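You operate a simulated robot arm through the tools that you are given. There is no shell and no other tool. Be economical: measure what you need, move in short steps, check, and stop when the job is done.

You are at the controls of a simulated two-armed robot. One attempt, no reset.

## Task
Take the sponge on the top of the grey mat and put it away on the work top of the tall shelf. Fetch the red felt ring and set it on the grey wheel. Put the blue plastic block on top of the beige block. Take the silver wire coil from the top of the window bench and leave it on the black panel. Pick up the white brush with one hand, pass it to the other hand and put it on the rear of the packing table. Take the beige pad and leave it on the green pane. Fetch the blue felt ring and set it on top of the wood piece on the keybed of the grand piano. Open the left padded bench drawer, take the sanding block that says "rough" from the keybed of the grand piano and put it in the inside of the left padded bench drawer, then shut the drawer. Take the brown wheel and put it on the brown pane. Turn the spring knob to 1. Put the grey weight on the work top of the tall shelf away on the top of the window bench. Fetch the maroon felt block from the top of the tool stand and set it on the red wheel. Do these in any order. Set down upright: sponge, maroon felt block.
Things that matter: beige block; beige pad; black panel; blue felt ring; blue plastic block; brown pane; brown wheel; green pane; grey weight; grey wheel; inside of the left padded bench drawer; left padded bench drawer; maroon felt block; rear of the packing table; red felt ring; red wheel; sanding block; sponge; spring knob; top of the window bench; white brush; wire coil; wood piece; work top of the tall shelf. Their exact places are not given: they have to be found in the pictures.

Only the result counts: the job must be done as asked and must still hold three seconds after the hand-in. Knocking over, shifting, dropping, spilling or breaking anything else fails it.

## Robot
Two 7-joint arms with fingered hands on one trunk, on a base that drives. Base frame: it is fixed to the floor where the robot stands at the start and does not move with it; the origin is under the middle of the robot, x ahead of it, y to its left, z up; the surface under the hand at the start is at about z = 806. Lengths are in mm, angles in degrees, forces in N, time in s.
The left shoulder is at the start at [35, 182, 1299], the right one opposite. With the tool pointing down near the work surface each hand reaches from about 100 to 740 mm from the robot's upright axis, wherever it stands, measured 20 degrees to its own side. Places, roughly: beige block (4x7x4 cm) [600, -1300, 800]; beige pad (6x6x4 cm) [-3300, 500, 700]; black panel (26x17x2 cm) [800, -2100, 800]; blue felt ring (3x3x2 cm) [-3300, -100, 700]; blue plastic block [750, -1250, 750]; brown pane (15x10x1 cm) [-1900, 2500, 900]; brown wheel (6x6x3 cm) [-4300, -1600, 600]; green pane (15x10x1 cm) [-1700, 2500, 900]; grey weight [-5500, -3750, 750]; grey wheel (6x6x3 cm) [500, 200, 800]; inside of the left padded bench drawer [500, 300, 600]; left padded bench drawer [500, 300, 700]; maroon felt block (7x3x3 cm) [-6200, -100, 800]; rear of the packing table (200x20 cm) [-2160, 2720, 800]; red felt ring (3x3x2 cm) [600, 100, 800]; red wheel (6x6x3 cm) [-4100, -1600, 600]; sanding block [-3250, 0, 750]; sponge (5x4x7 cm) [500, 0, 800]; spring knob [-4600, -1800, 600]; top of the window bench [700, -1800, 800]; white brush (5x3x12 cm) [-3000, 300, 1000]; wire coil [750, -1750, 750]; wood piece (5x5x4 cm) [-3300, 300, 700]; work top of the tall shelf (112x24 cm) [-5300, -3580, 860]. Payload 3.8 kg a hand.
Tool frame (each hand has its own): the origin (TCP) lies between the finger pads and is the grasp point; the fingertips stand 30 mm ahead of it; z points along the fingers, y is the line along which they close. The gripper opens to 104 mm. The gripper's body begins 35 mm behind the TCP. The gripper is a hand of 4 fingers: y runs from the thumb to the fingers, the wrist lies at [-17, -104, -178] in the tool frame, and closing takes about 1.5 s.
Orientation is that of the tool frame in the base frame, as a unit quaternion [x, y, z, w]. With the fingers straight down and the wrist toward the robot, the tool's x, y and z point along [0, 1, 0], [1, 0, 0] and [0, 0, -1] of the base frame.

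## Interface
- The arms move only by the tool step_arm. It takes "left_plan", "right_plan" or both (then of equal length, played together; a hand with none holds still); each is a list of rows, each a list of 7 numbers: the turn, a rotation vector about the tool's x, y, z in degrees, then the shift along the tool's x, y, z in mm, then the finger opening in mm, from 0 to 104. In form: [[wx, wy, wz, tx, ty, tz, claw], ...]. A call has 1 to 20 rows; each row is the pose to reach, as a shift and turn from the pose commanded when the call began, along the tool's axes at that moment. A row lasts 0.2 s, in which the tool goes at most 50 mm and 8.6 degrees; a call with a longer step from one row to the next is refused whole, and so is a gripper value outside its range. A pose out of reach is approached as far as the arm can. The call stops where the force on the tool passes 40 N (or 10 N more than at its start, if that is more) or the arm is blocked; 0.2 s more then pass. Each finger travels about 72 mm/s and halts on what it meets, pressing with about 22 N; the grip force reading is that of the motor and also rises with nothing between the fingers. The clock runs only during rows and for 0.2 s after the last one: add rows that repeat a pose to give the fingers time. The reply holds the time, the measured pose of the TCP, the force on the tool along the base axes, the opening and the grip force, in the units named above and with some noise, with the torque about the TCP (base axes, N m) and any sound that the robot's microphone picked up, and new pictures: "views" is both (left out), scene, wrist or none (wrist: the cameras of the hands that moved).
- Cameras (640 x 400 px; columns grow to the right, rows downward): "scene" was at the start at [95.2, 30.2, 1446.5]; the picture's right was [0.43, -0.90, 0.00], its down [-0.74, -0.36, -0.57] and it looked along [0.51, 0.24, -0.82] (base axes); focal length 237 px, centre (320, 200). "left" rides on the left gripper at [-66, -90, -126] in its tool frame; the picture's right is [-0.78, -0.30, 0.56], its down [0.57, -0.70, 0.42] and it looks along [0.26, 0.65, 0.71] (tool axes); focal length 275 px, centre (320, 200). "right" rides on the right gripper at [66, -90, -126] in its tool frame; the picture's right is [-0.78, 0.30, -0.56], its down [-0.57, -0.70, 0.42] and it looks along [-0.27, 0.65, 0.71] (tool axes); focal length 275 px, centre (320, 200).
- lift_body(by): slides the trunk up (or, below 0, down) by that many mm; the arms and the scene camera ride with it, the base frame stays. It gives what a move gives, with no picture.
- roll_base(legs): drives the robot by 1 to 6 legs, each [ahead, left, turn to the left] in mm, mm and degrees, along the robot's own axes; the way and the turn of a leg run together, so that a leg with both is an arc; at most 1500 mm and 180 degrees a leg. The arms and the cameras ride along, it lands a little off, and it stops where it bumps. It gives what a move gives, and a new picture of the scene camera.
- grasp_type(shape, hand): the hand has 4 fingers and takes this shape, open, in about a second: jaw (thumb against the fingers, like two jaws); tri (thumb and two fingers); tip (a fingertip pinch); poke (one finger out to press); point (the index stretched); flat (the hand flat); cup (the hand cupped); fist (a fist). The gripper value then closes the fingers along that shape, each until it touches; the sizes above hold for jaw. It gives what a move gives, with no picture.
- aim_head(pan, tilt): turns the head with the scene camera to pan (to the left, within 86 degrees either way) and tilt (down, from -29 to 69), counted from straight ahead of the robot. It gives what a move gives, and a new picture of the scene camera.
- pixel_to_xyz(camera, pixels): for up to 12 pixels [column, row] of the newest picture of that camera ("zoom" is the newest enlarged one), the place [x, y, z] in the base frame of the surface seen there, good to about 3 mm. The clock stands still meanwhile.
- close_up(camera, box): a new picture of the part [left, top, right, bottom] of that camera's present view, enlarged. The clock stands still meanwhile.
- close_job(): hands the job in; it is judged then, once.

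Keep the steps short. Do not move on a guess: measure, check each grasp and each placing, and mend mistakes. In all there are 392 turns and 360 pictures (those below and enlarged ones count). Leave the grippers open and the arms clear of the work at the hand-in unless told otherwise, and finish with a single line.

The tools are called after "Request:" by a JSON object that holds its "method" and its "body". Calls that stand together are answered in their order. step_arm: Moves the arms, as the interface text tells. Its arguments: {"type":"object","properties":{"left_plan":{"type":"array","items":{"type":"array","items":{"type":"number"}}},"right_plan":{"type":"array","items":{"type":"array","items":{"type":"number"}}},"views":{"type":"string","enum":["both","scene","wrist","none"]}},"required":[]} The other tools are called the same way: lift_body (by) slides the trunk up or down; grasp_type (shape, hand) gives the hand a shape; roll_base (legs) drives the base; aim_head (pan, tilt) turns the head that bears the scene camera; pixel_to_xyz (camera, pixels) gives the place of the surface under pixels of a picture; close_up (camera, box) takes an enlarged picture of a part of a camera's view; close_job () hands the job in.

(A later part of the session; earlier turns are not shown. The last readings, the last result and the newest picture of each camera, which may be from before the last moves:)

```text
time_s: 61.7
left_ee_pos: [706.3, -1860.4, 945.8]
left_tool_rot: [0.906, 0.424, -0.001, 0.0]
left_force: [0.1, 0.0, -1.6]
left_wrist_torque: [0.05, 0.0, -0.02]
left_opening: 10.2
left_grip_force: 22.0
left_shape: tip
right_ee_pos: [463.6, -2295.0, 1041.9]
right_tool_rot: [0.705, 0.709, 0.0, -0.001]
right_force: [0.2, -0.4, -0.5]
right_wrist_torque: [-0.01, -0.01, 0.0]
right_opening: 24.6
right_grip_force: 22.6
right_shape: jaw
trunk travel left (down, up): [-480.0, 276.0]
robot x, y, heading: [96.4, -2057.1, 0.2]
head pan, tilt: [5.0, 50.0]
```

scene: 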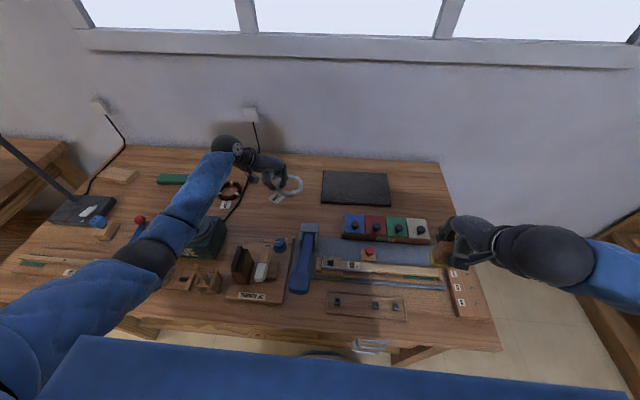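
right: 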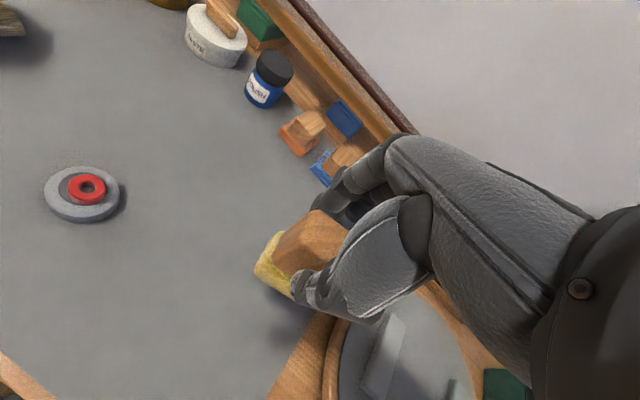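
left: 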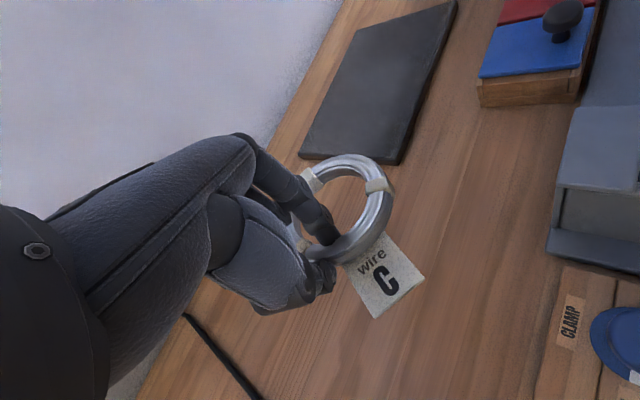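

The coil is held level with its tag. The panel centre needs the base moved right; I'll drive 200 mm right and 40 mm ahead.

Request:
{"method": "roll_base", "body": {"legs": [[40, -200, 0]]}}

```text
time_s: 62.9
left_ee_pos: [696.2, -1905.0, 946.5]
left_tool_rot: [0.891, 0.454, 0.001, -0.003]
left_force: [-0.8, -0.4, -1.0]
left_wrist_torque: [0.05, 0.05, 0.03]
left_opening: 10.2
left_grip_force: 21.8
left_shape: tip
right_ee_pos: [482.5, -2355.5, 1040.1]
right_tool_rot: [0.681, 0.732, 0.001, -0.001]
right_force: [0.8, -0.7, -0.2]
right_wrist_torque: [-0.01, -0.02, 0.0]
right_opening: 24.7
right_grip_force: 21.6
right_shape: jaw
trunk travel left (down, up): [-480.0, 276.0]
robot x, y, heading: [100.3, -2135.9, 4.1]
head pan, tilt: [5.0, 50.0]
stopped in leg 1: the robot was blocked; the commanded pose is now the measured one
```

scene: 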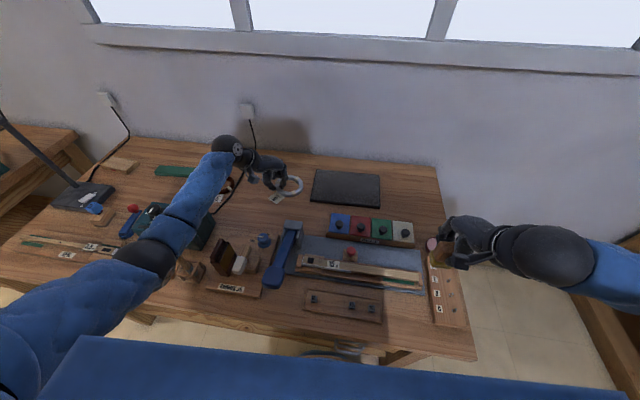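

The base bumped at x≈100. I'll back off a little, straighten, and slide right the remaining 55 mm.

Request:
{"method": "roll_base", "body": {"legs": [[-35, 0, -4], [0, -55, 0]]}}

Request:
{"method": "close_up", "body": {"camera": "scene", "box": [0, 130, 480, 360]}}

```text
time_s: 64.3
left_ee_pos: [674.5, -2005.9, 947.4]
left_tool_rot: [0.907, 0.422, 0.0, -0.001]
left_force: [0.1, -0.9, -1.4]
left_wrist_torque: [0.1, -0.02, 0.04]
left_opening: 10.4
left_grip_force: 22.1
left_shape: tip
right_ee_pos: [427.3, -2440.9, 1041.3]
right_tool_rot: [0.706, 0.708, 0.0, -0.002]
right_force: [-0.7, -0.6, -1.1]
right_wrist_torque: [0.04, -0.01, 0.04]
right_opening: 24.6
right_grip_force: 21.7
right_shape: jaw
trunk travel left (down, up): [-480.0, 276.0]
robot x, y, heading: [64.2, -2196.8, 0.0]
head pan, tilt: [5.0, 50.0]
```

scene: 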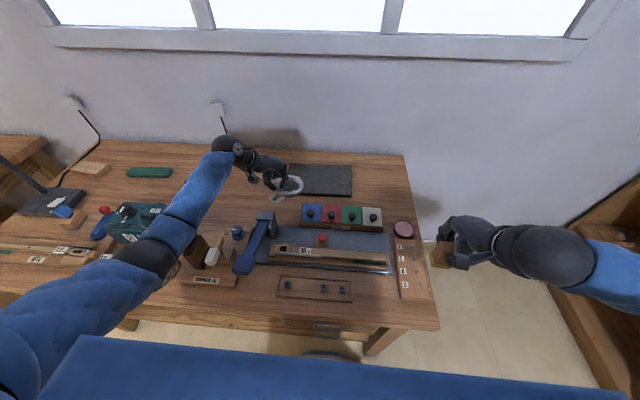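

```text
1.33 times, centred on (240, 245) of scene
```

zoom: 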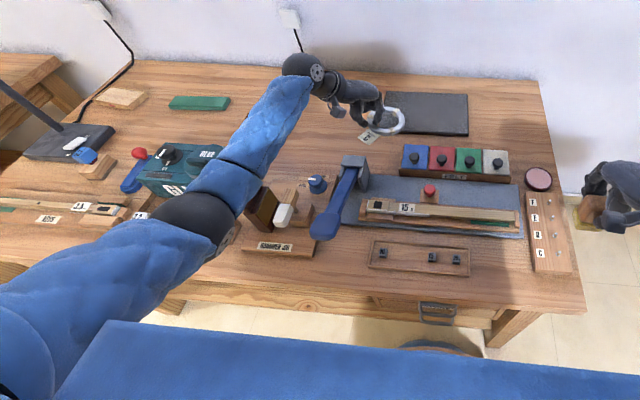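

Right arm is clear of the bench. I'll advance 15 mm, and raise both hands 60 mm before lowering the trunk by 90 mm.

Request:
{"method": "roll_base", "body": {"legs": [[15, 0, 0]]}}

Request:
{"method": "step_arm", "body": {"left_plan": [[0, 0, 0, 0, 0, -30, 5], [0, 0, 0, 0, 0, -60, 5]], "right_plan": [[0, 0, 0, 0, 0, -30, 15], [0, 0, 0, 0, 0, -60, 15]], "views": "none"}}

Request:
{"method": "lift_body", "body": {"by": -90}}

```text
time_s: 65.1
left_ee_pos: [691.9, -2004.4, 945.7]
left_tool_rot: [0.906, 0.422, -0.001, -0.001]
left_force: [0.1, -0.3, -1.4]
left_wrist_torque: [0.04, -0.01, 0.03]
left_opening: 10.1
left_grip_force: 22.5
left_shape: tip
right_ee_pos: [443.7, -2437.3, 1041.4]
right_tool_rot: [0.707, 0.708, -0.001, -0.001]
right_force: [0.1, 0.4, -0.2]
right_wrist_torque: [0.01, 0.04, 0.03]
right_opening: 24.7
right_grip_force: 21.7
right_shape: jaw
trunk travel left (down, up): [-480.0, 276.0]
robot x, y, heading: [80.2, -2194.9, -0.1]
head pan, tilt: [5.0, 50.0]
```

scene: 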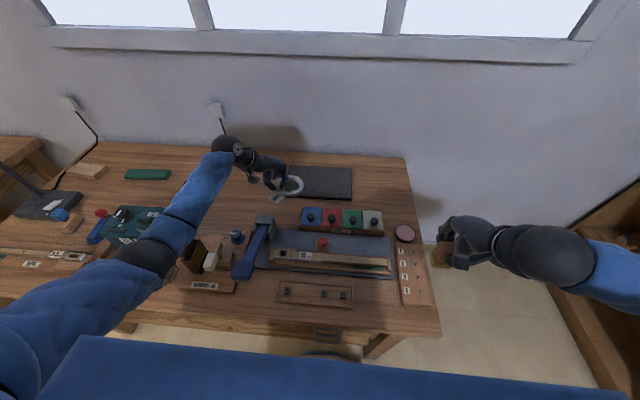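

```text
time_s: 65.7
left_ee_pos: [690.3, -2003.8, 1005.3]
left_tool_rot: [0.907, 0.422, 0.0, 0.0]
left_force: [-1.2, -0.3, -0.7]
left_wrist_torque: [0.05, 0.03, 0.0]
left_opening: 10.2
left_grip_force: 21.8
left_shape: tip
right_ee_pos: [458.7, -2438.1, 1097.3]
right_tool_rot: [0.706, 0.708, -0.002, -0.002]
right_force: [-0.2, 0.2, -0.7]
right_wrist_torque: [0.02, 0.03, 0.02]
right_opening: 24.6
right_grip_force: 22.3
right_shape: jaw
right hand out of reach, approached as far as the arm can: row 1, 2
trunk travel left (down, up): [-480.0, 276.0]
robot x, y, heading: [79.3, -2196.2, 0.1]
head pan, tilt: [5.0, 50.0]
```

```text
time_s: 67.0
left_ee_pos: [689.3, -2003.8, 917.1]
left_tool_rot: [0.907, 0.422, 0.0, 0.0]
left_force: [0.4, 0.2, -1.4]
left_wrist_torque: [0.04, -0.03, 0.0]
left_opening: 10.3
left_grip_force: 22.1
left_shape: tip
right_ee_pos: [466.3, -2438.6, 996.6]
right_tool_rot: [0.707, 0.707, -0.013, -0.013]
right_force: [0.4, -0.2, 0.5]
right_wrist_torque: [0.01, 0.03, -0.03]
right_opening: 24.7
right_grip_force: 22.5
right_shape: jaw
trunk travel left (down, up): [-390.0, 366.0]
robot x, y, heading: [80.9, -2190.1, -0.1]
head pan, tilt: [5.0, 50.0]
```

Now carry the coil over the panel: TCP to about (783,−2080).

Request:
{"method": "step_arm", "body": {"left_plan": [[0, 0, 0, 1, 40, 0, 5], [0, 0, 0, 2, 80, 0, 5], [0, 0, 0, 3, 121, 0, 5], [0, 0, 0, 3, 121, 30, 5], [0, 0, 0, 3, 121, 30, 5]], "views": "both"}}

```text
time_s: 68.2
left_ee_pos: [784.3, -2078.9, 885.9]
left_tool_rot: [0.907, 0.422, 0.0, -0.002]
left_force: [0.2, 0.0, -1.8]
left_wrist_torque: [0.05, 0.0, 0.0]
left_opening: 10.1
left_grip_force: 22.1
left_shape: tip
right_ee_pos: [466.5, -2438.8, 995.7]
right_tool_rot: [0.706, 0.708, -0.012, -0.014]
right_force: [-0.2, -0.8, -0.8]
right_wrist_torque: [0.0, -0.02, -0.02]
right_opening: 24.5
right_grip_force: 22.2
right_shape: jaw
trunk travel left (down, up): [-390.0, 366.0]
robot x, y, heading: [82.2, -2190.2, -0.1]
head pan, tilt: [5.0, 50.0]
```

scene: 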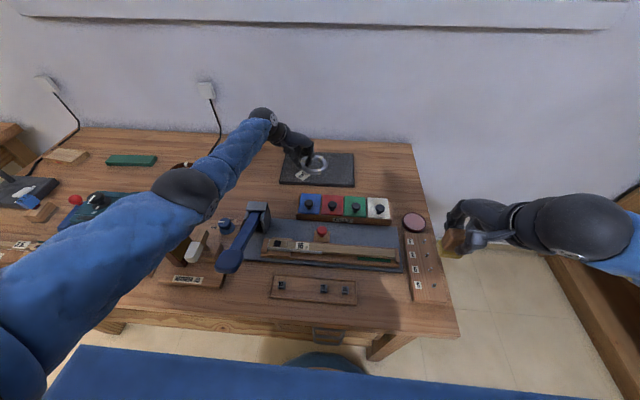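
left: 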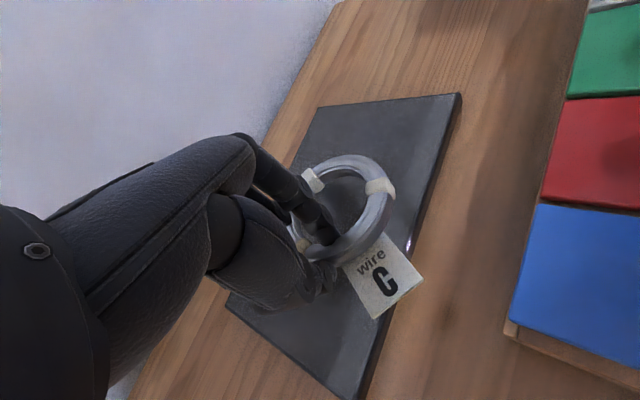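

The coil is over the panel. I'll lower it about 38 mm onto the panel.

Request:
{"method": "step_arm", "body": {"left_plan": [[0, 0, 0, 0, 0, 20, 5], [0, 0, 0, 0, 0, 34, 5], [0, 0, 0, 0, 0, 39, 5], [0, 0, 0, 0, 0, 39, 5]], "views": "wrist"}}

Request:
{"method": "pixel_to_xyz", "body": {"camera": "left", "pixels": [[370, 215], [345, 160], [430, 140], [330, 130], [345, 350], [410, 200], [385, 280]]}}

```text
time_s: 69.2
left_ee_pos: [775.4, -2080.3, 847.4]
left_tool_rot: [0.906, 0.423, 0.001, 0.0]
left_force: [0.5, -0.3, 1.7]
left_wrist_torque: [-0.1, -0.03, 0.04]
left_opening: 10.2
left_grip_force: 21.8
left_shape: tip
left hand out of reach, approached as far as the arm can: row 2, 3, 4
right_ee_pos: [466.5, -2440.2, 996.6]
right_tool_rot: [0.706, 0.708, -0.013, -0.013]
right_force: [0.3, -1.1, -0.9]
right_wrist_torque: [-0.01, 0.01, -0.05]
right_opening: 24.4
right_grip_force: 21.8
right_shape: jaw
trunk travel left (down, up): [-390.0, 366.0]
robot x, y, heading: [83.4, -2195.3, 0.3]
head pan, tilt: [5.0, 50.0]
```

left: 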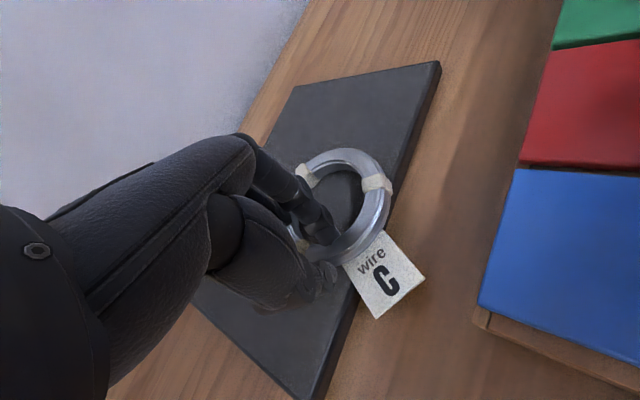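

```text
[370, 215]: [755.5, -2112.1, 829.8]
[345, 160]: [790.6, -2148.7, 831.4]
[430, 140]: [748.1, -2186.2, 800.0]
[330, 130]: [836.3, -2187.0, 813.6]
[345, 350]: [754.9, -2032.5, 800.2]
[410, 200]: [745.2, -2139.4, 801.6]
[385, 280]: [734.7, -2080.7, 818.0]
```

It ended about 9 mm back, with the coil near the front edge. I'll raise, lower the trunk 100 mm for more reach, and move it further in.

Request:
{"method": "step_arm", "body": {"left_plan": [[0, 0, 0, 0, 0, -45, 5], [0, 0, 0, 0, 0, -90, 5], [0, 0, 0, 0, 0, -130, 5]], "views": "none"}}

Request:
{"method": "lift_body", "body": {"by": -100}}

```text
time_s: 70.0
left_ee_pos: [774.2, -2081.2, 976.7]
left_tool_rot: [0.907, 0.422, -0.001, 0.0]
left_force: [0.2, 0.6, -0.6]
left_wrist_torque: [0.09, 0.04, -0.02]
left_opening: 10.2
left_grip_force: 21.7
left_shape: tip
right_ee_pos: [465.2, -2437.8, 996.9]
right_tool_rot: [0.707, 0.707, -0.012, -0.013]
right_force: [0.1, 0.4, 0.1]
right_wrist_torque: [0.01, -0.04, 0.01]
right_opening: 24.7
right_grip_force: 21.8
right_shape: jaw
trunk travel left (down, up): [-390.0, 366.0]
robot x, y, heading: [81.2, -2192.3, -0.5]
head pan, tilt: [5.0, 50.0]
```

```text
time_s: 71.1
left_ee_pos: [777.8, -2081.0, 877.0]
left_tool_rot: [0.907, 0.421, -0.002, -0.004]
left_force: [0.7, -0.6, -0.9]
left_wrist_torque: [0.05, 0.04, -0.01]
left_opening: 10.3
left_grip_force: 21.9
left_shape: tip
right_ee_pos: [479.9, -2437.9, 885.0]
right_tool_rot: [0.704, 0.709, -0.023, -0.027]
right_force: [0.4, 1.7, 16.8]
right_wrist_torque: [0.03, 0.13, -0.01]
right_opening: 27.2
right_grip_force: 22.2
right_shape: jaw
trunk travel left (down, up): [-294.0, 462.0]
robot x, y, heading: [82.2, -2193.1, 0.2]
head pan, tilt: [5.0, 50.0]
stopped: the force on the tool passed its limit at 52 N (the readings are from after the stop); the commanded pose is now the measured one
```

The right hand's sponge has touched something (force 17 N up). I'll raise the right hand and look.

Request:
{"method": "step_arm", "body": {"right_plan": [[0, 0, 0, 0, 0, -20, 15], [0, 0, 0, 0, 0, -50, 15], [0, 0, 0, 0, 0, -70, 15]], "views": "both"}}

```text
time_s: 71.9
left_ee_pos: [778.1, -2081.2, 878.4]
left_tool_rot: [0.907, 0.421, -0.002, -0.002]
left_force: [0.7, 0.2, -2.6]
left_wrist_torque: [0.06, 0.03, 0.01]
left_opening: 10.2
left_grip_force: 21.4
left_shape: tip
right_ee_pos: [488.6, -2439.8, 954.1]
right_tool_rot: [0.705, 0.708, -0.028, -0.032]
right_force: [-0.5, 0.0, 0.1]
right_wrist_torque: [-0.04, 0.02, -0.01]
right_opening: 25.7
right_grip_force: 22.1
right_shape: jaw
right hand out of reach, approached as far as the arm can: row 1, 2, 3
trunk travel left (down, up): [-294.0, 462.0]
robot x, y, heading: [75.6, -2191.9, -0.2]
head pan, tilt: [5.0, 50.0]
```

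scene: 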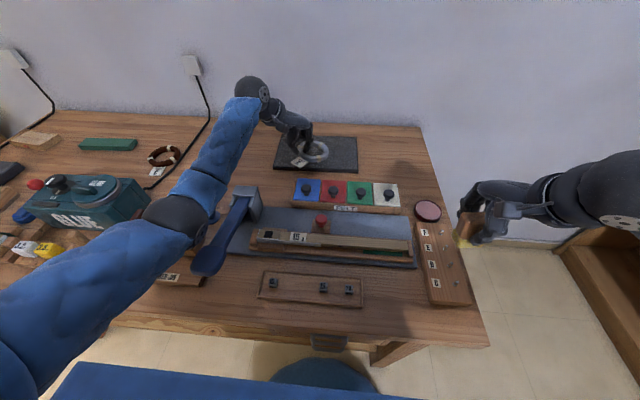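
right: 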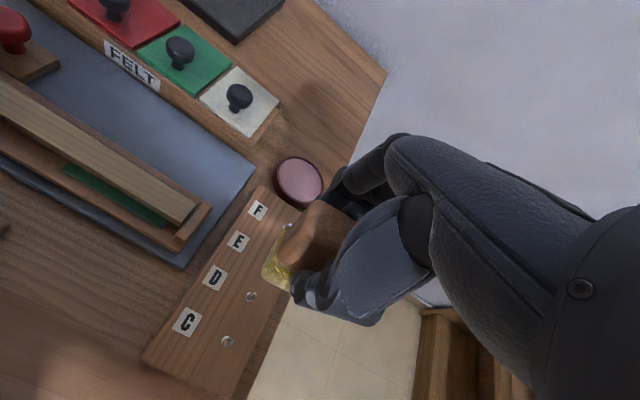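

The sponge had brushed the rack edge; it is free now and still gripped. I'll move the coil further in over the panel and lower it.

Request:
{"method": "step_arm", "body": {"left_plan": [[0, 0, 0, 14, 24, 0, 5], [0, 0, 0, 14, 24, 15, 5], [0, 0, 0, 14, 24, 28, 5], [0, 0, 0, 14, 24, 32, 5], [0, 0, 0, 14, 24, 32, 5]], "views": "wrist"}}

Request:
{"method": "close_up", "body": {"camera": "left", "box": [240, 120, 460, 320]}}

```text
time_s: 73.1
left_ee_pos: [803.5, -2085.4, 847.2]
left_tool_rot: [0.907, 0.422, -0.001, -0.002]
left_force: [0.2, -0.3, 2.7]
left_wrist_torque: [-0.1, -0.03, 0.02]
left_opening: 10.2
left_grip_force: 22.5
left_shape: tip
right_ee_pos: [488.5, -2439.7, 952.9]
right_tool_rot: [0.704, 0.709, -0.027, -0.032]
right_force: [0.3, 0.0, -1.1]
right_wrist_torque: [0.0, 0.0, -0.03]
right_opening: 25.7
right_grip_force: 22.5
right_shape: jaw
trunk travel left (down, up): [-294.0, 462.0]
robot x, y, heading: [79.1, -2193.8, -0.1]
head pan, tilt: [5.0, 50.0]
```

left: 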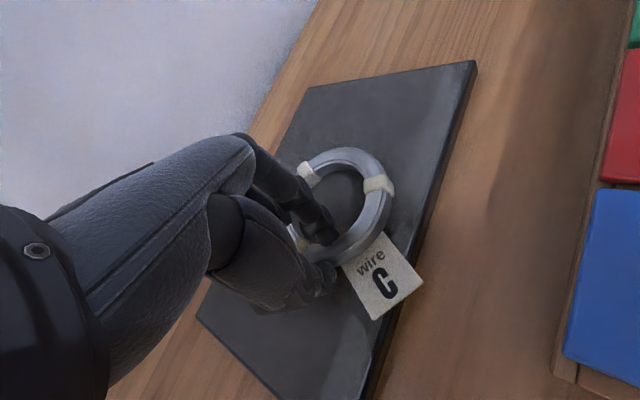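

```text
2.00 times, centred on (350, 220) of left
```

zoom: 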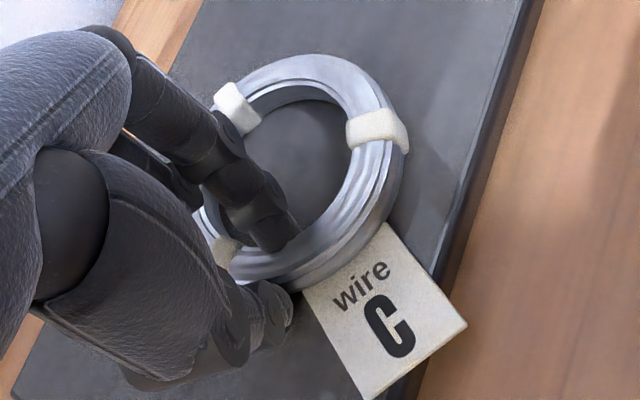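

Coil rests on the panel. I'll open and rise straight up.

Request:
{"method": "step_arm", "body": {"left_plan": [[0, 0, 0, 0, 0, 0, 20], [0, 0, 0, 0, 0, 0, 40], [0, 0, 0, 0, 0, 0, 46], [0, 0, 0, 0, 0, 0, 46], [0, 0, 0, 0, 0, -30, 46], [0, 0, 0, 0, 0, -70, 46], [0, 0, 0, 0, 0, -110, 46]], "views": "wrist"}}

```text
time_s: 74.7
left_ee_pos: [805.2, -2084.2, 955.9]
left_tool_rot: [0.906, 0.423, -0.002, -0.002]
left_force: [0.1, -0.4, 0.0]
left_wrist_torque: [0.01, 0.0, 0.01]
left_opening: 45.7
left_grip_force: 0.1
left_shape: tip
right_ee_pos: [488.0, -2440.2, 954.2]
right_tool_rot: [0.704, 0.709, -0.026, -0.031]
right_force: [0.2, 0.3, -1.0]
right_wrist_torque: [0.0, 0.04, 0.02]
right_opening: 25.9
right_grip_force: 22.0
right_shape: jaw
trunk travel left (down, up): [-294.0, 462.0]
robot x, y, heading: [83.2, -2190.6, 0.1]
head pan, tilt: [5.0, 50.0]
```

left: 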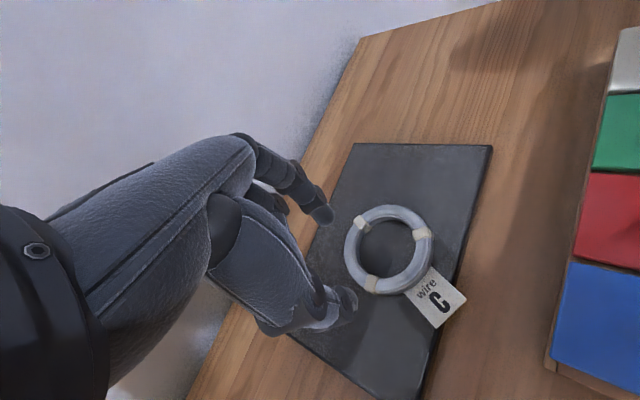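

Coil done. I'll raise the trunk to its start height, then retract the left arm and inspect the sponge.

Request:
{"method": "lift_body", "body": {"by": 156}}

Request:
{"method": "step_arm", "body": {"left_plan": [[0, 0, -8, -20, -30, 0, 60], [0, 0, -16, -40, -60, 0, 60], [0, 0, -24, -65, -95, 0, 60], [0, 0, -32, -90, -130, 0, 60], [0, 0, -40, -115, -165, 0, 60], [0, 0, -40, -140, -200, 0, 60], [0, 0, -40, -165, -235, 0, 60], [0, 0, -40, -180, -265, 0, 60]], "views": "none"}}

Request:
{"method": "close_up", "body": {"camera": "right", "box": [220, 160, 440, 340]}}

```text
time_s: 76.5
left_ee_pos: [803.5, -2087.1, 1111.6]
left_tool_rot: [0.907, 0.422, -0.001, -0.002]
left_force: [0.3, 0.1, 0.4]
left_wrist_torque: [0.02, 0.07, -0.01]
left_opening: 45.4
left_grip_force: 0.1
left_shape: tip
right_ee_pos: [490.3, -2437.6, 1108.1]
right_tool_rot: [0.705, 0.708, -0.027, -0.031]
right_force: [0.8, -0.3, -0.7]
right_wrist_torque: [0.05, 0.0, 0.01]
right_opening: 25.5
right_grip_force: 21.9
right_shape: jaw
trunk travel left (down, up): [-450.0, 306.0]
robot x, y, heading: [80.7, -2191.0, 0.1]
head pan, tilt: [5.0, 50.0]
```

```text
time_s: 78.3
left_ee_pos: [797.3, -2184.2, 1135.3]
left_tool_rot: [0.707, 0.707, 0.0, -0.002]
left_force: [-0.6, -0.6, 0.3]
left_wrist_torque: [-0.02, 0.02, -0.03]
left_opening: 59.6
left_grip_force: 0.1
left_shape: tip
left hand out of reach, approached as far as the arm can: row 1, 2, 3, 4, 5, 6, 7, 8
right_ee_pos: [489.1, -2438.5, 1109.4]
right_tool_rot: [0.705, 0.708, -0.026, -0.032]
right_force: [0.0, -0.7, -0.4]
right_wrist_torque: [0.03, 0.01, 0.0]
right_opening: 25.7
right_grip_force: 22.2
right_shape: jaw
trunk travel left (down, up): [-450.0, 306.0]
robot x, y, heading: [82.6, -2190.6, 0.1]
head pan, tilt: [5.0, 50.0]
```

```text
2.22 times, centred on (330, 250) of right
```

zoom: 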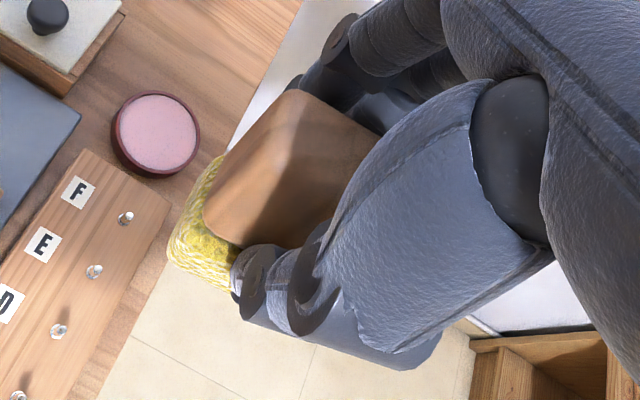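

The left hand stayed extended since it was too high. I'll bring it lower and back.

Request:
{"method": "step_arm", "body": {"left_plan": [[0, 0, 0, 15, 0, 40, 60], [0, 0, 0, 30, -20, 75, 60], [0, 0, 0, 45, -60, 100, 60], [0, 0, 0, 60, -100, 100, 60], [0, 0, 0, 75, -140, 100, 60], [0, 0, 0, 90, -180, 100, 60], [0, 0, 0, 105, -220, 100, 60], [0, 0, 0, 120, -260, 100, 60], [0, 0, 0, 135, -300, 100, 60]], "views": "scene"}}

```text
time_s: 80.3
left_ee_pos: [798.6, -2126.6, 975.1]
left_tool_rot: [0.707, 0.707, 0.0, -0.002]
left_force: [0.4, 0.3, 0.8]
left_wrist_torque: [0.01, 0.01, 0.02]
left_opening: 59.7
left_grip_force: 0.1
left_shape: tip
left hand out of reach, approached as far as the arm can: row 1, 2, 3, 4, 5, 6, 7, 8, 9
right_ee_pos: [490.8, -2437.9, 1108.6]
right_tool_rot: [0.705, 0.708, -0.026, -0.031]
right_force: [0.1, -0.2, -0.9]
right_wrist_torque: [0.04, -0.02, 0.0]
right_opening: 25.5
right_grip_force: 22.2
right_shape: jaw
trunk travel left (down, up): [-450.0, 306.0]
robot x, y, heading: [79.2, -2195.2, 0.0]
head pan, tilt: [5.0, 50.0]
```

scene: 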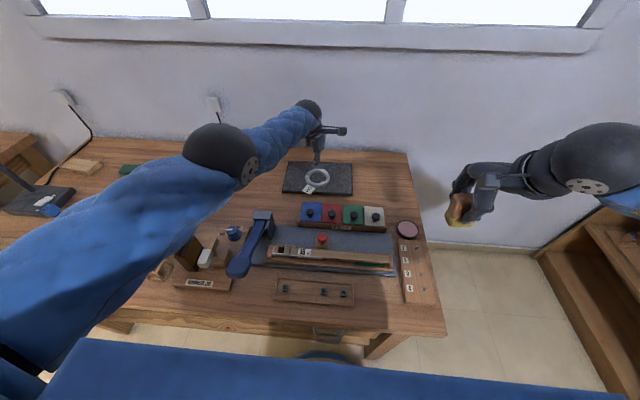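

The arm seems stuck near a singular stretch. I'll undo the yaw turn and draw back gently.

Request:
{"method": "step_arm", "body": {"left_plan": [[0, 0, 8, 5, -5, 0, 60], [0, 0, 16, 10, -10, 0, 60], [0, 0, 24, 15, -20, 0, 60], [0, 0, 32, 20, -40, 0, 60], [0, 0, 40, 25, -60, 0, 60], [0, 0, 40, 30, -90, 0, 60], [0, 0, 40, 30, -120, 0, 60]], "views": "scene"}}

```text
time_s: 81.9
left_ee_pos: [778.4, -2098.7, 957.7]
left_tool_rot: [0.907, 0.422, -0.001, -0.002]
left_force: [-1.1, -0.3, 0.0]
left_wrist_torque: [0.02, -0.02, -0.04]
left_opening: 59.7
left_grip_force: 0.1
left_shape: tip
left hand out of reach, approached as far as the arm can: row 1, 2, 3, 4, 5, 6, 7
right_ee_pos: [489.3, -2439.1, 1109.3]
right_tool_rot: [0.706, 0.707, -0.026, -0.031]
right_force: [0.2, -0.5, 0.5]
right_wrist_torque: [0.01, -0.01, 0.03]
right_opening: 25.5
right_grip_force: 22.0
right_shape: jaw
trunk travel left (down, up): [-450.0, 306.0]
robot x, y, heading: [79.9, -2189.2, 0.3]
head pan, tilt: [5.0, 50.0]
```

scene: 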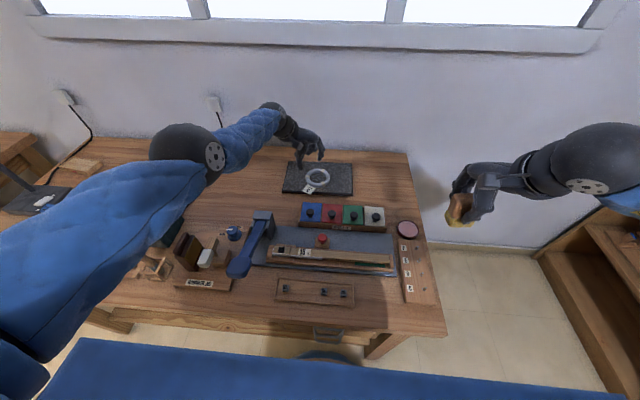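

It is coming free (elbow bending left). I'll continue pulling straight back.

Request:
{"method": "step_arm", "body": {"left_plan": [[0, 0, 0, -20, -24, -5, 60], [0, 0, 0, -40, -48, -10, 60], [0, 0, 0, -60, -72, -15, 60], [0, 0, 0, -80, -96, -20, 60], [0, 0, 0, -100, -120, -20, 60], [0, 0, 0, -120, -144, -20, 60]], "views": "scene"}}

```text
time_s: 83.3
left_ee_pos: [765.1, -2123.5, 929.5]
left_tool_rot: [0.906, 0.423, -0.001, -0.001]
left_force: [0.2, 0.3, -0.5]
left_wrist_torque: [-0.03, 0.01, -0.02]
left_opening: 59.6
left_grip_force: 0.0
left_shape: tip
left hand out of reach, approached as far as the arm can: row 1, 2, 3, 4, 5, 6
right_ee_pos: [489.2, -2438.2, 1110.2]
right_tool_rot: [0.706, 0.707, -0.026, -0.031]
right_force: [-0.4, 0.3, -1.4]
right_wrist_torque: [0.03, -0.01, -0.01]
right_opening: 25.7
right_grip_force: 21.8
right_shape: jaw
trunk travel left (down, up): [-450.0, 306.0]
robot x, y, heading: [78.4, -2194.9, -0.2]
head pan, tilt: [5.0, 50.0]
```

scene: 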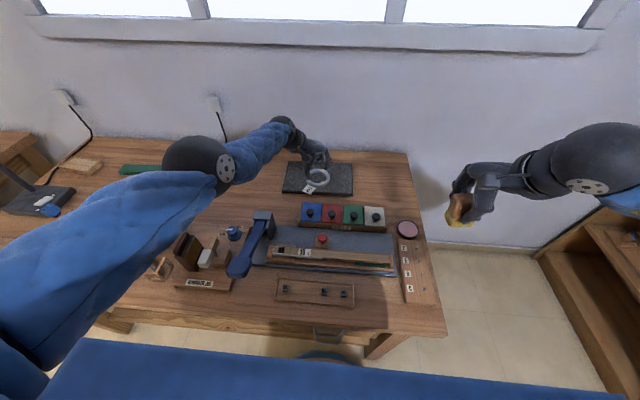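

The arm is in a straight-elbow lock. I'll lift the trunk 60 mm and back the base off into free space before freeing it.

Request:
{"method": "lift_body", "body": {"by": 80}}

Request:
{"method": "roll_base", "body": {"legs": [[-700, 0, 0]]}}

```text
time_s: 84.5
left_ee_pos: [765.1, -2129.9, 1021.6]
left_tool_rot: [0.906, 0.423, 0.008, 0.002]
left_force: [-0.4, 0.0, -0.5]
left_wrist_torque: [0.0, -0.03, -0.04]
left_opening: 59.7
left_grip_force: 0.0
left_shape: tip
right_ee_pos: [490.0, -2438.7, 1189.5]
right_tool_rot: [0.704, 0.709, -0.027, -0.031]
right_force: [-0.2, -0.2, -0.7]
right_wrist_torque: [0.02, -0.01, 0.0]
right_opening: 25.5
right_grip_force: 21.6
right_shape: jaw
trunk travel left (down, up): [-530.0, 226.0]
robot x, y, heading: [81.4, -2192.5, -0.1]
head pan, tilt: [5.0, 50.0]
```

```text
time_s: 88.3
left_ee_pos: [68.2, -2125.0, 1021.7]
left_tool_rot: [0.904, 0.428, 0.007, 0.002]
left_force: [-0.3, 0.7, -0.3]
left_wrist_torque: [0.0, 0.02, -0.01]
left_opening: 59.8
left_grip_force: 0.0
left_shape: tip
right_ee_pos: [-203.2, -2437.1, 1189.7]
right_tool_rot: [0.7, 0.713, -0.026, -0.031]
right_force: [-0.7, -0.1, -0.1]
right_wrist_torque: [0.0, -0.03, -0.04]
right_opening: 25.5
right_grip_force: 21.6
right_shape: jaw
trunk travel left (down, up): [-530.0, 226.0]
robot x, y, heading: [-617.0, -2194.9, 0.6]
head pan, tilt: [5.0, 50.0]
```

scene: 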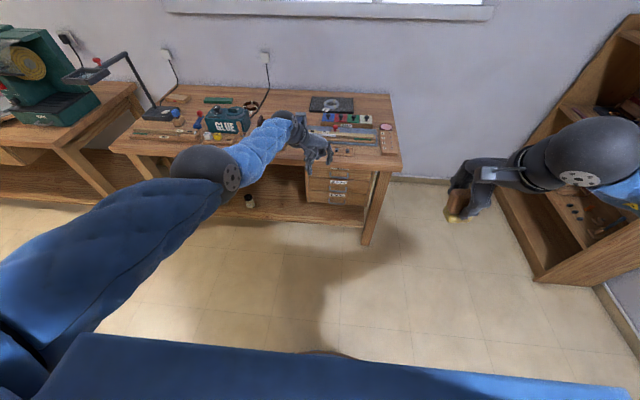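

Free space now. I'll command the left hand back, left and lower.

Request:
{"method": "step_arm", "body": {"left_plan": [[0, 0, 0, 0, -40, 30, 60], [0, 0, 0, 0, -80, 60, 60], [0, 0, -8, -3, -120, 80, 60], [0, 0, -16, -6, -160, 80, 60], [0, 0, -24, -9, -200, 80, 60], [0, 0, -32, -12, -240, 80, 60], [0, 0, -40, -12, -280, 80, 60], [0, 0, -40, -12, -296, 80, 60]], "views": "scene"}}

```text
time_s: 90.1
left_ee_pos: [4.8, -1949.9, 820.0]
left_tool_rot: [0.703, 0.711, 0.007, 0.005]
left_force: [0.9, -0.8, -0.4]
left_wrist_torque: [0.01, 0.01, 0.03]
left_opening: 59.7
left_grip_force: 0.0
left_shape: tip
left hand out of reach, approached as far as the arm can: row 1, 2, 3, 4, 5, 6, 7, 8
right_ee_pos: [-203.0, -2438.0, 1189.3]
right_tool_rot: [0.701, 0.712, -0.027, -0.031]
right_force: [1.2, 0.0, -0.3]
right_wrist_torque: [0.02, 0.01, -0.03]
right_opening: 25.7
right_grip_force: 21.9
right_shape: jaw
trunk travel left (down, up): [-530.0, 226.0]
robot x, y, heading: [-615.8, -2198.9, 0.8]
head pan, tilt: [5.0, 50.0]
```

scene: 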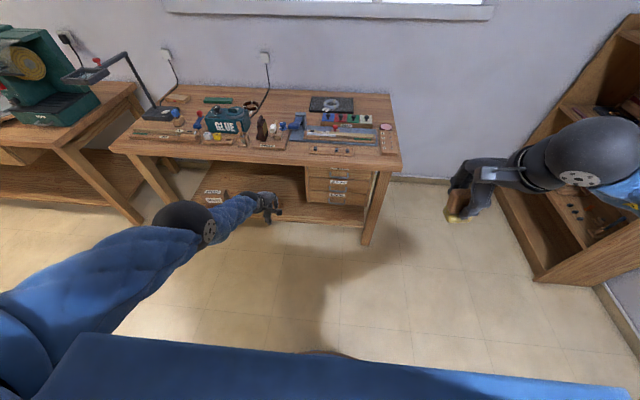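

Still stretched. I'll try moving straight up, which worked before from a similar stretch.

Request:
{"method": "step_arm", "body": {"left_plan": [[0, 0, 0, 0, 0, -20, 60], [0, 0, 0, 0, 0, -50, 60], [0, 0, 0, 0, 0, -90, 60], [0, 0, 0, 0, 0, -130, 60], [0, 0, 0, 0, 0, -170, 60], [0, 0, 0, 0, 0, -200, 60]], "views": "scene"}}

```text
time_s: 91.5
left_ee_pos: [95.9, -1946.7, 986.6]
left_tool_rot: [0.701, 0.713, 0.006, 0.004]
left_force: [-0.2, -0.2, 0.0]
left_wrist_torque: [-0.01, -0.05, 0.02]
left_opening: 59.7
left_grip_force: 0.0
left_shape: tip
left hand out of reach, approached as far as the arm can: row 1, 2, 3, 4, 5, 6
right_ee_pos: [-203.1, -2438.5, 1189.3]
right_tool_rot: [0.701, 0.712, -0.026, -0.031]
right_force: [0.1, 0.9, -0.6]
right_wrist_torque: [-0.01, -0.05, -0.03]
right_opening: 25.9
right_grip_force: 22.0
right_shape: jaw
trunk travel left (down, up): [-530.0, 226.0]
robot x, y, heading: [-616.8, -2200.8, 1.2]
head pan, tilt: [5.0, 50.0]
```

scene: 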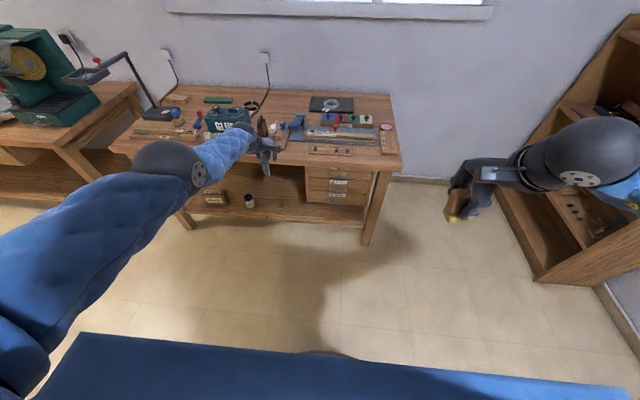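

I'll try a sweep to the right and back, in the elbow's bending direction.

Request:
{"method": "step_arm", "body": {"left_plan": [[0, 0, 0, -40, -10, 0, 60], [0, 0, 0, -80, -25, 0, 60], [0, 0, 0, -115, -50, 0, 60], [0, 0, 0, -150, -80, 0, 60], [0, 0, 0, -180, -110, 0, 60], [0, 0, 0, -205, -140, 0, 60], [0, 0, 0, -230, -170, 0, 60], [0, 0, 0, -240, -195, 0, 60]], "views": "scene"}}

```text
time_s: 93.3
left_ee_pos: [14.5, -2214.3, 933.7]
left_tool_rot: [0.7, 0.714, 0.001, 0.008]
left_force: [0.4, 0.7, 0.0]
left_wrist_torque: [-0.05, 0.08, -0.05]
left_opening: 59.9
left_grip_force: 0.0
left_shape: tip
left hand out of reach, approached as far as the arm can: row 1, 2, 3, 4, 5, 6, 7, 8
right_ee_pos: [-203.1, -2436.4, 1190.1]
right_tool_rot: [0.701, 0.712, -0.027, -0.031]
right_force: [-0.3, 0.4, -0.9]
right_wrist_torque: [0.0, -0.06, 0.0]
right_opening: 25.3
right_grip_force: 21.6
right_shape: jaw
trunk travel left (down, up): [-530.0, 226.0]
robot x, y, heading: [-616.0, -2197.1, 1.0]
head pan, tilt: [5.0, 50.0]
```

scene: 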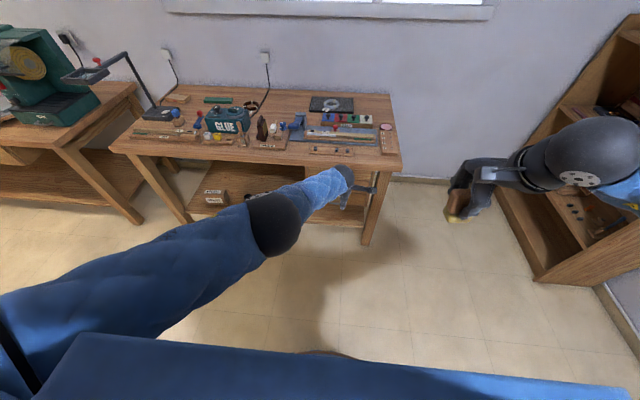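

I'll instead pitch the hand forward with the TCP kept in place, which draws the wrist back and should bend the elbow.

Request:
{"method": "step_arm", "body": {"left_plan": [[-8, 0, 0, 0, 0, 0, 60], [-16, 0, 0, 0, 0, 0, 60], [-24, 0, 0, 0, 0, 0, 60], [-32, 0, 0, 0, 0, 0, 60], [-40, 0, 0, 0, 0, 0, 60], [-48, 0, 0, 0, 0, 0, 60], [-56, 0, 0, 0, 0, 0, 60]], "views": "scene"}}

```text
time_s: 94.9
left_ee_pos: [0.8, -2206.8, 953.0]
left_tool_rot: [0.618, 0.625, 0.338, 0.336]
left_force: [0.6, 0.0, 0.0]
left_wrist_torque: [0.0, 0.02, 0.02]
left_opening: 60.2
left_grip_force: 0.0
left_shape: tip
left hand out of reach, approached as far as the arm can: row 1, 2, 3, 4, 5, 6, 7
right_ee_pos: [-201.4, -2436.6, 1188.4]
right_tool_rot: [0.7, 0.713, -0.025, -0.03]
right_force: [0.1, -0.7, -0.7]
right_wrist_torque: [0.02, -0.02, 0.0]
right_opening: 25.9
right_grip_force: 22.3
right_shape: jaw
trunk travel left (down, up): [-530.0, 226.0]
robot x, y, heading: [-615.6, -2199.4, 0.8]
head pan, tilt: [5.0, 50.0]
```

scene: 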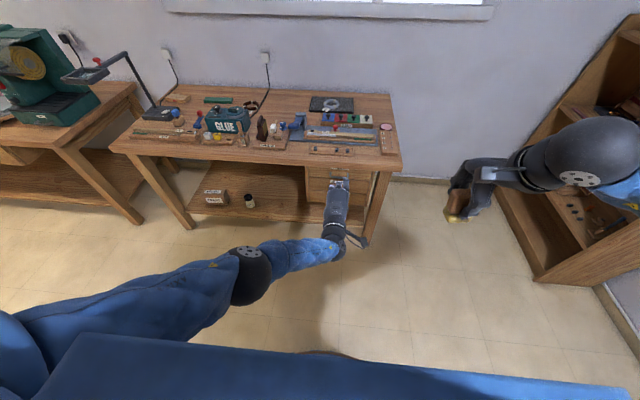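

The elbow is bending. I'll move the hand left, keeping the pitch.

Request:
{"method": "step_arm", "body": {"left_plan": [[0, 0, 0, 45, -5, -8, 60], [0, 0, 0, 90, -10, -16, 60], [0, 0, 0, 135, -20, -30, 60], [0, 0, 0, 180, -30, -45, 60], [0, 0, 0, 220, -38, -56, 60], [0, 0, 0, 260, -45, -66, 60]], "views": "none"}}

Request:
{"method": "step_arm", "body": {"left_plan": [[8, 0, 0, 0, 0, 0, 60], [16, 0, 0, 0, 0, 0, 60], [24, 0, 0, 0, 0, 0, 60], [32, 0, 0, 0, 0, 0, 60], [40, 0, 0, 0, 0, 0, 60], [48, 0, 0, 0, 0, 0, 60], [56, 0, 0, 0, 0, 0, 60]], "views": "scene"}}

```text
time_s: 96.3
left_ee_pos: [-83.3, -1949.2, 950.6]
left_tool_rot: [0.617, 0.626, 0.341, 0.334]
left_force: [-0.1, 0.8, -0.3]
left_wrist_torque: [-0.01, 0.03, -0.03]
left_opening: 60.0
left_grip_force: 0.1
left_shape: tip
right_ee_pos: [-204.2, -2437.5, 1190.8]
right_tool_rot: [0.7, 0.712, -0.027, -0.031]
right_force: [0.2, 0.0, -0.4]
right_wrist_torque: [-0.01, 0.0, 0.03]
right_opening: 25.4
right_grip_force: 21.9
right_shape: jaw
trunk travel left (down, up): [-530.0, 226.0]
robot x, y, heading: [-616.3, -2196.7, 0.7]
head pan, tilt: [5.0, 50.0]
```

```text
time_s: 97.9
left_ee_pos: [-83.0, -1947.3, 950.5]
left_tool_rot: [0.703, 0.711, 0.006, 0.004]
left_force: [-0.3, -0.3, 0.8]
left_wrist_torque: [-0.01, -0.02, 0.0]
left_opening: 59.8
left_grip_force: 0.1
left_shape: tip
right_ee_pos: [-203.1, -2437.6, 1190.0]
right_tool_rot: [0.7, 0.713, -0.027, -0.031]
right_force: [0.4, 0.4, 0.5]
right_wrist_torque: [-0.02, 0.03, -0.01]
right_opening: 25.5
right_grip_force: 21.9
right_shape: jaw
trunk travel left (down, up): [-530.0, 226.0]
robot x, y, heading: [-618.3, -2196.1, 1.0]
head pan, tilt: [5.0, 50.0]
```

scene: 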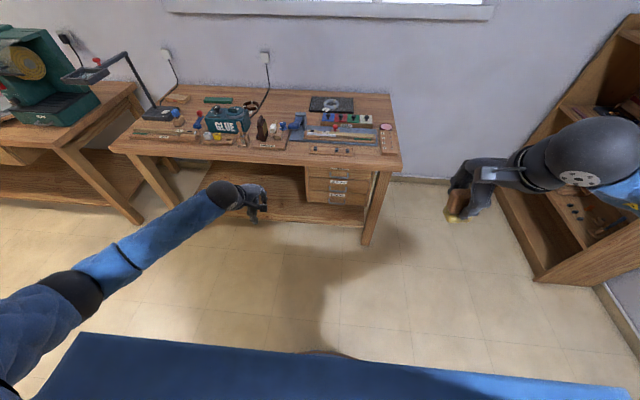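

The arm is free again. I'll reset the left hand to jaw and turn the robot to face −x to survey the room.

Request:
{"method": "grasp_type", "body": {"hand": "left", "shape": "jaw"}}

Request:
{"method": "roll_base", "body": {"legs": [[0, 0, 179]]}}

Request:
{"method": "aim_head", "body": {"pan": 0, "tilt": 12}}

Request:
{"method": "aim_head", "body": {"pan": 45, "tilt": 20}}

```text
time_s: 98.8
left_ee_pos: [-82.4, -1948.8, 949.9]
left_tool_rot: [0.703, 0.711, 0.007, 0.005]
left_force: [0.2, 1.1, -0.5]
left_wrist_torque: [-0.01, 0.02, 0.0]
left_opening: 103.8
left_grip_force: 0.1
left_shape: jaw
right_ee_pos: [-202.2, -2436.1, 1189.3]
right_tool_rot: [0.7, 0.713, -0.027, -0.031]
right_force: [1.2, 0.3, -0.7]
right_wrist_torque: [0.01, 0.03, -0.01]
right_opening: 25.7
right_grip_force: 21.3
right_shape: jaw
trunk travel left (down, up): [-530.0, 226.0]
robot x, y, heading: [-612.4, -2198.1, 0.8]
head pan, tilt: [5.0, 50.0]
```

```text
time_s: 106.5
left_ee_pos: [-1153.0, -2438.9, 950.3]
left_tool_rot: [-0.706, 0.708, 0.006, -0.007]
left_force: [-1.0, 0.3, -1.0]
left_wrist_torque: [0.0, 0.01, -0.04]
left_opening: 103.6
left_grip_force: 0.0
left_shape: jaw
right_ee_pos: [-1024.7, -1952.6, 1190.4]
right_tool_rot: [0.707, -0.706, 0.03, -0.026]
right_force: [0.3, -0.1, -0.6]
right_wrist_torque: [-0.03, 0.0, 0.01]
right_opening: 25.4
right_grip_force: 21.7
right_shape: jaw
trunk travel left (down, up): [-530.0, 226.0]
robot x, y, heading: [-620.1, -2198.2, 179.6]
head pan, tilt: [5.0, 50.0]
```

scene: 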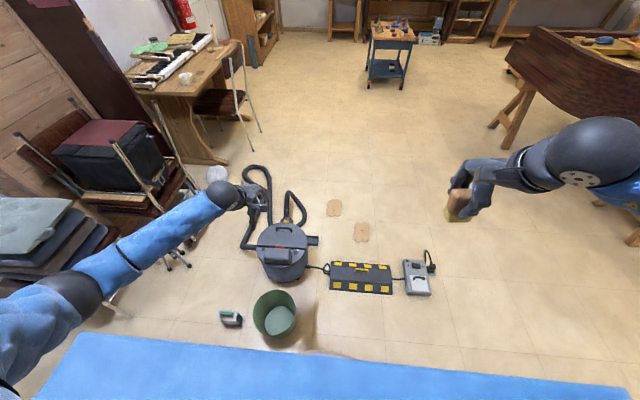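

```text
time_s: 107.6
left_ee_pos: [-1151.5, -2439.8, 951.3]
left_tool_rot: [-0.706, 0.708, 0.005, -0.007]
left_force: [0.2, -0.3, -0.1]
left_wrist_torque: [0.02, 0.03, -0.01]
left_opening: 104.1
left_grip_force: 0.1
left_shape: jaw
right_ee_pos: [-1024.2, -1951.3, 1188.5]
right_tool_rot: [-0.706, 0.707, -0.03, 0.026]
right_force: [-0.1, 0.7, -1.0]
right_wrist_torque: [0.0, 0.01, -0.01]
right_opening: 25.4
right_grip_force: 21.8
right_shape: jaw
trunk travel left (down, up): [-530.0, 226.0]
robot x, y, heading: [-618.3, -2200.9, 180.0]
head pan, tilt: [0.0, 12.0]
```

scene: 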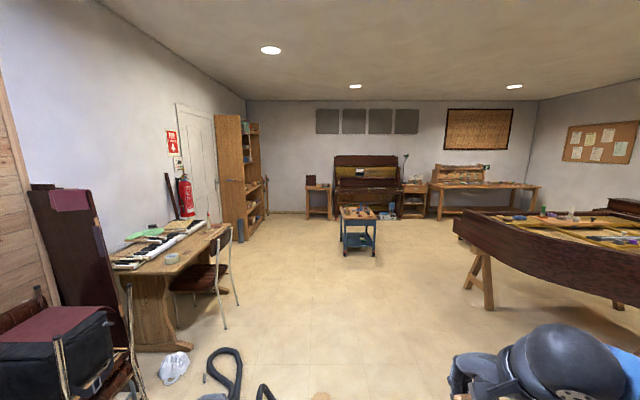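

```text
time_s: 108.7
left_ee_pos: [-1151.5, -2440.0, 950.2]
left_tool_rot: [-0.706, 0.708, 0.006, -0.007]
left_force: [-0.3, 0.0, 0.2]
left_wrist_torque: [-0.03, 0.01, -0.01]
left_opening: 103.8
left_grip_force: 0.1
left_shape: jaw
right_ee_pos: [-1025.0, -1952.6, 1189.9]
right_tool_rot: [0.707, -0.706, 0.031, -0.025]
right_force: [-0.1, 0.7, -0.5]
right_wrist_torque: [0.0, -0.01, 0.0]
right_opening: 25.3
right_grip_force: 22.1
right_shape: jaw
trunk travel left (down, up): [-530.0, 226.0]
robot x, y, heading: [-613.7, -2203.7, 179.5]
head pan, tilt: [45.0, 20.0]
```

scene: 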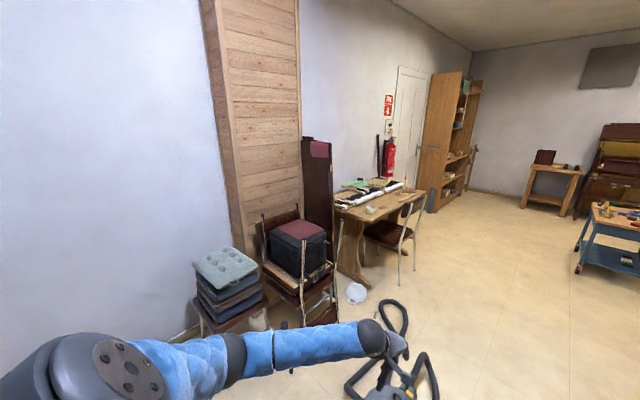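

I see the tall shelf at (450,140), a blue trolley at right, and floor clutter. I'll measure key points for the route.

Request:
{"method": "pixel_to_xyz", "body": {"camera": "scene", "pixels": [[430, 212], [445, 160], [462, 160], [460, 198], [580, 270], [545, 170], [400, 300], [400, 380], [415, 270], [600, 215], [460, 125], [355, 293]]}}

Request:
{"method": "close_up", "body": {"camera": "scene", "box": [400, 60, 520, 230]}}

```text
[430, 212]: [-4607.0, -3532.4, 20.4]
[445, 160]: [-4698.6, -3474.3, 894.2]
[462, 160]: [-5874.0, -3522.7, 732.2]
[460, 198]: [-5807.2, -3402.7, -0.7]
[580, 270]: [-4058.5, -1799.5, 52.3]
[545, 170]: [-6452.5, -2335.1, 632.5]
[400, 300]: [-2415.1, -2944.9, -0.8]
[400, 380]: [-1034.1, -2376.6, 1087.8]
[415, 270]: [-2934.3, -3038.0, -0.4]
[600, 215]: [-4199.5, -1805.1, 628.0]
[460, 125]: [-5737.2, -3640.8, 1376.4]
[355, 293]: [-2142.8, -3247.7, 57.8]
```

```text
2.35 times, centred on (460, 145) of scene
```

zoom: 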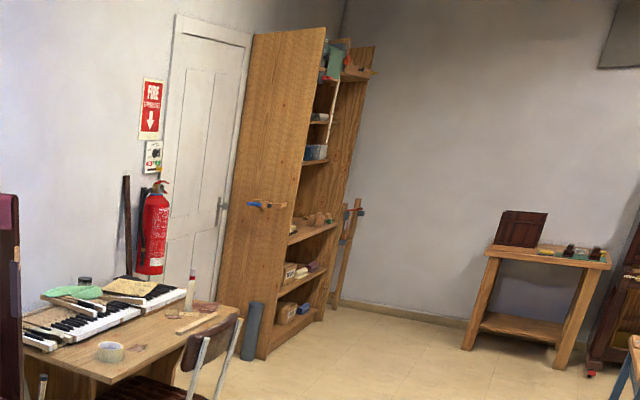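

Request:
{"method": "aim_head", "body": {"pan": -12, "tilt": 22}}

```text
time_s: 110.0
left_ee_pos: [-1152.4, -2439.5, 950.6]
left_tool_rot: [-0.706, 0.708, 0.006, -0.007]
left_force: [-0.1, 0.4, 0.4]
left_wrist_torque: [0.0, -0.02, -0.02]
left_opening: 103.6
left_grip_force: 0.1
left_shape: jaw
right_ee_pos: [-1023.8, -1952.3, 1189.8]
right_tool_rot: [0.707, -0.706, 0.031, -0.027]
right_force: [-0.7, 0.0, -0.2]
right_wrist_torque: [-0.01, 0.0, 0.0]
right_opening: 25.4
right_grip_force: 21.7
right_shape: jaw
trunk travel left (down, up): [-530.0, 226.0]
robot x, y, heading: [-616.5, -2200.3, 179.6]
head pan, tilt: [-12.0, 22.0]
```

scene: 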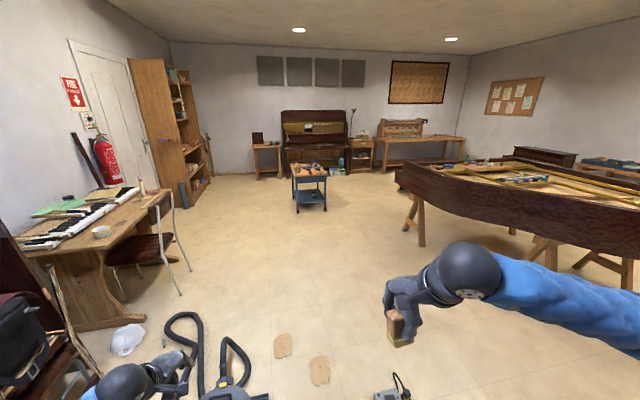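

Request:
{"method": "pixel_to_xyz", "body": {"camera": "scene", "pixels": [[421, 244], [545, 262], [480, 205], [283, 345], [320, 370], [248, 345], [390, 392], [180, 293], [318, 210], [296, 210], [190, 190], [400, 175]]}}

```text
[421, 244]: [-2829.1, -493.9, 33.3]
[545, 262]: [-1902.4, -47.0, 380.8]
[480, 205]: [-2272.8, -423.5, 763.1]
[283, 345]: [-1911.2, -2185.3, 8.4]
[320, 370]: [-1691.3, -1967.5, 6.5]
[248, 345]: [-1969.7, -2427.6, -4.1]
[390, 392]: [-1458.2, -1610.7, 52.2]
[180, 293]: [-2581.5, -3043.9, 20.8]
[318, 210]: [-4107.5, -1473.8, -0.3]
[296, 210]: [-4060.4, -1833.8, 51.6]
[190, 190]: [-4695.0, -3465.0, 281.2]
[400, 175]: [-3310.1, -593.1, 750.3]
```

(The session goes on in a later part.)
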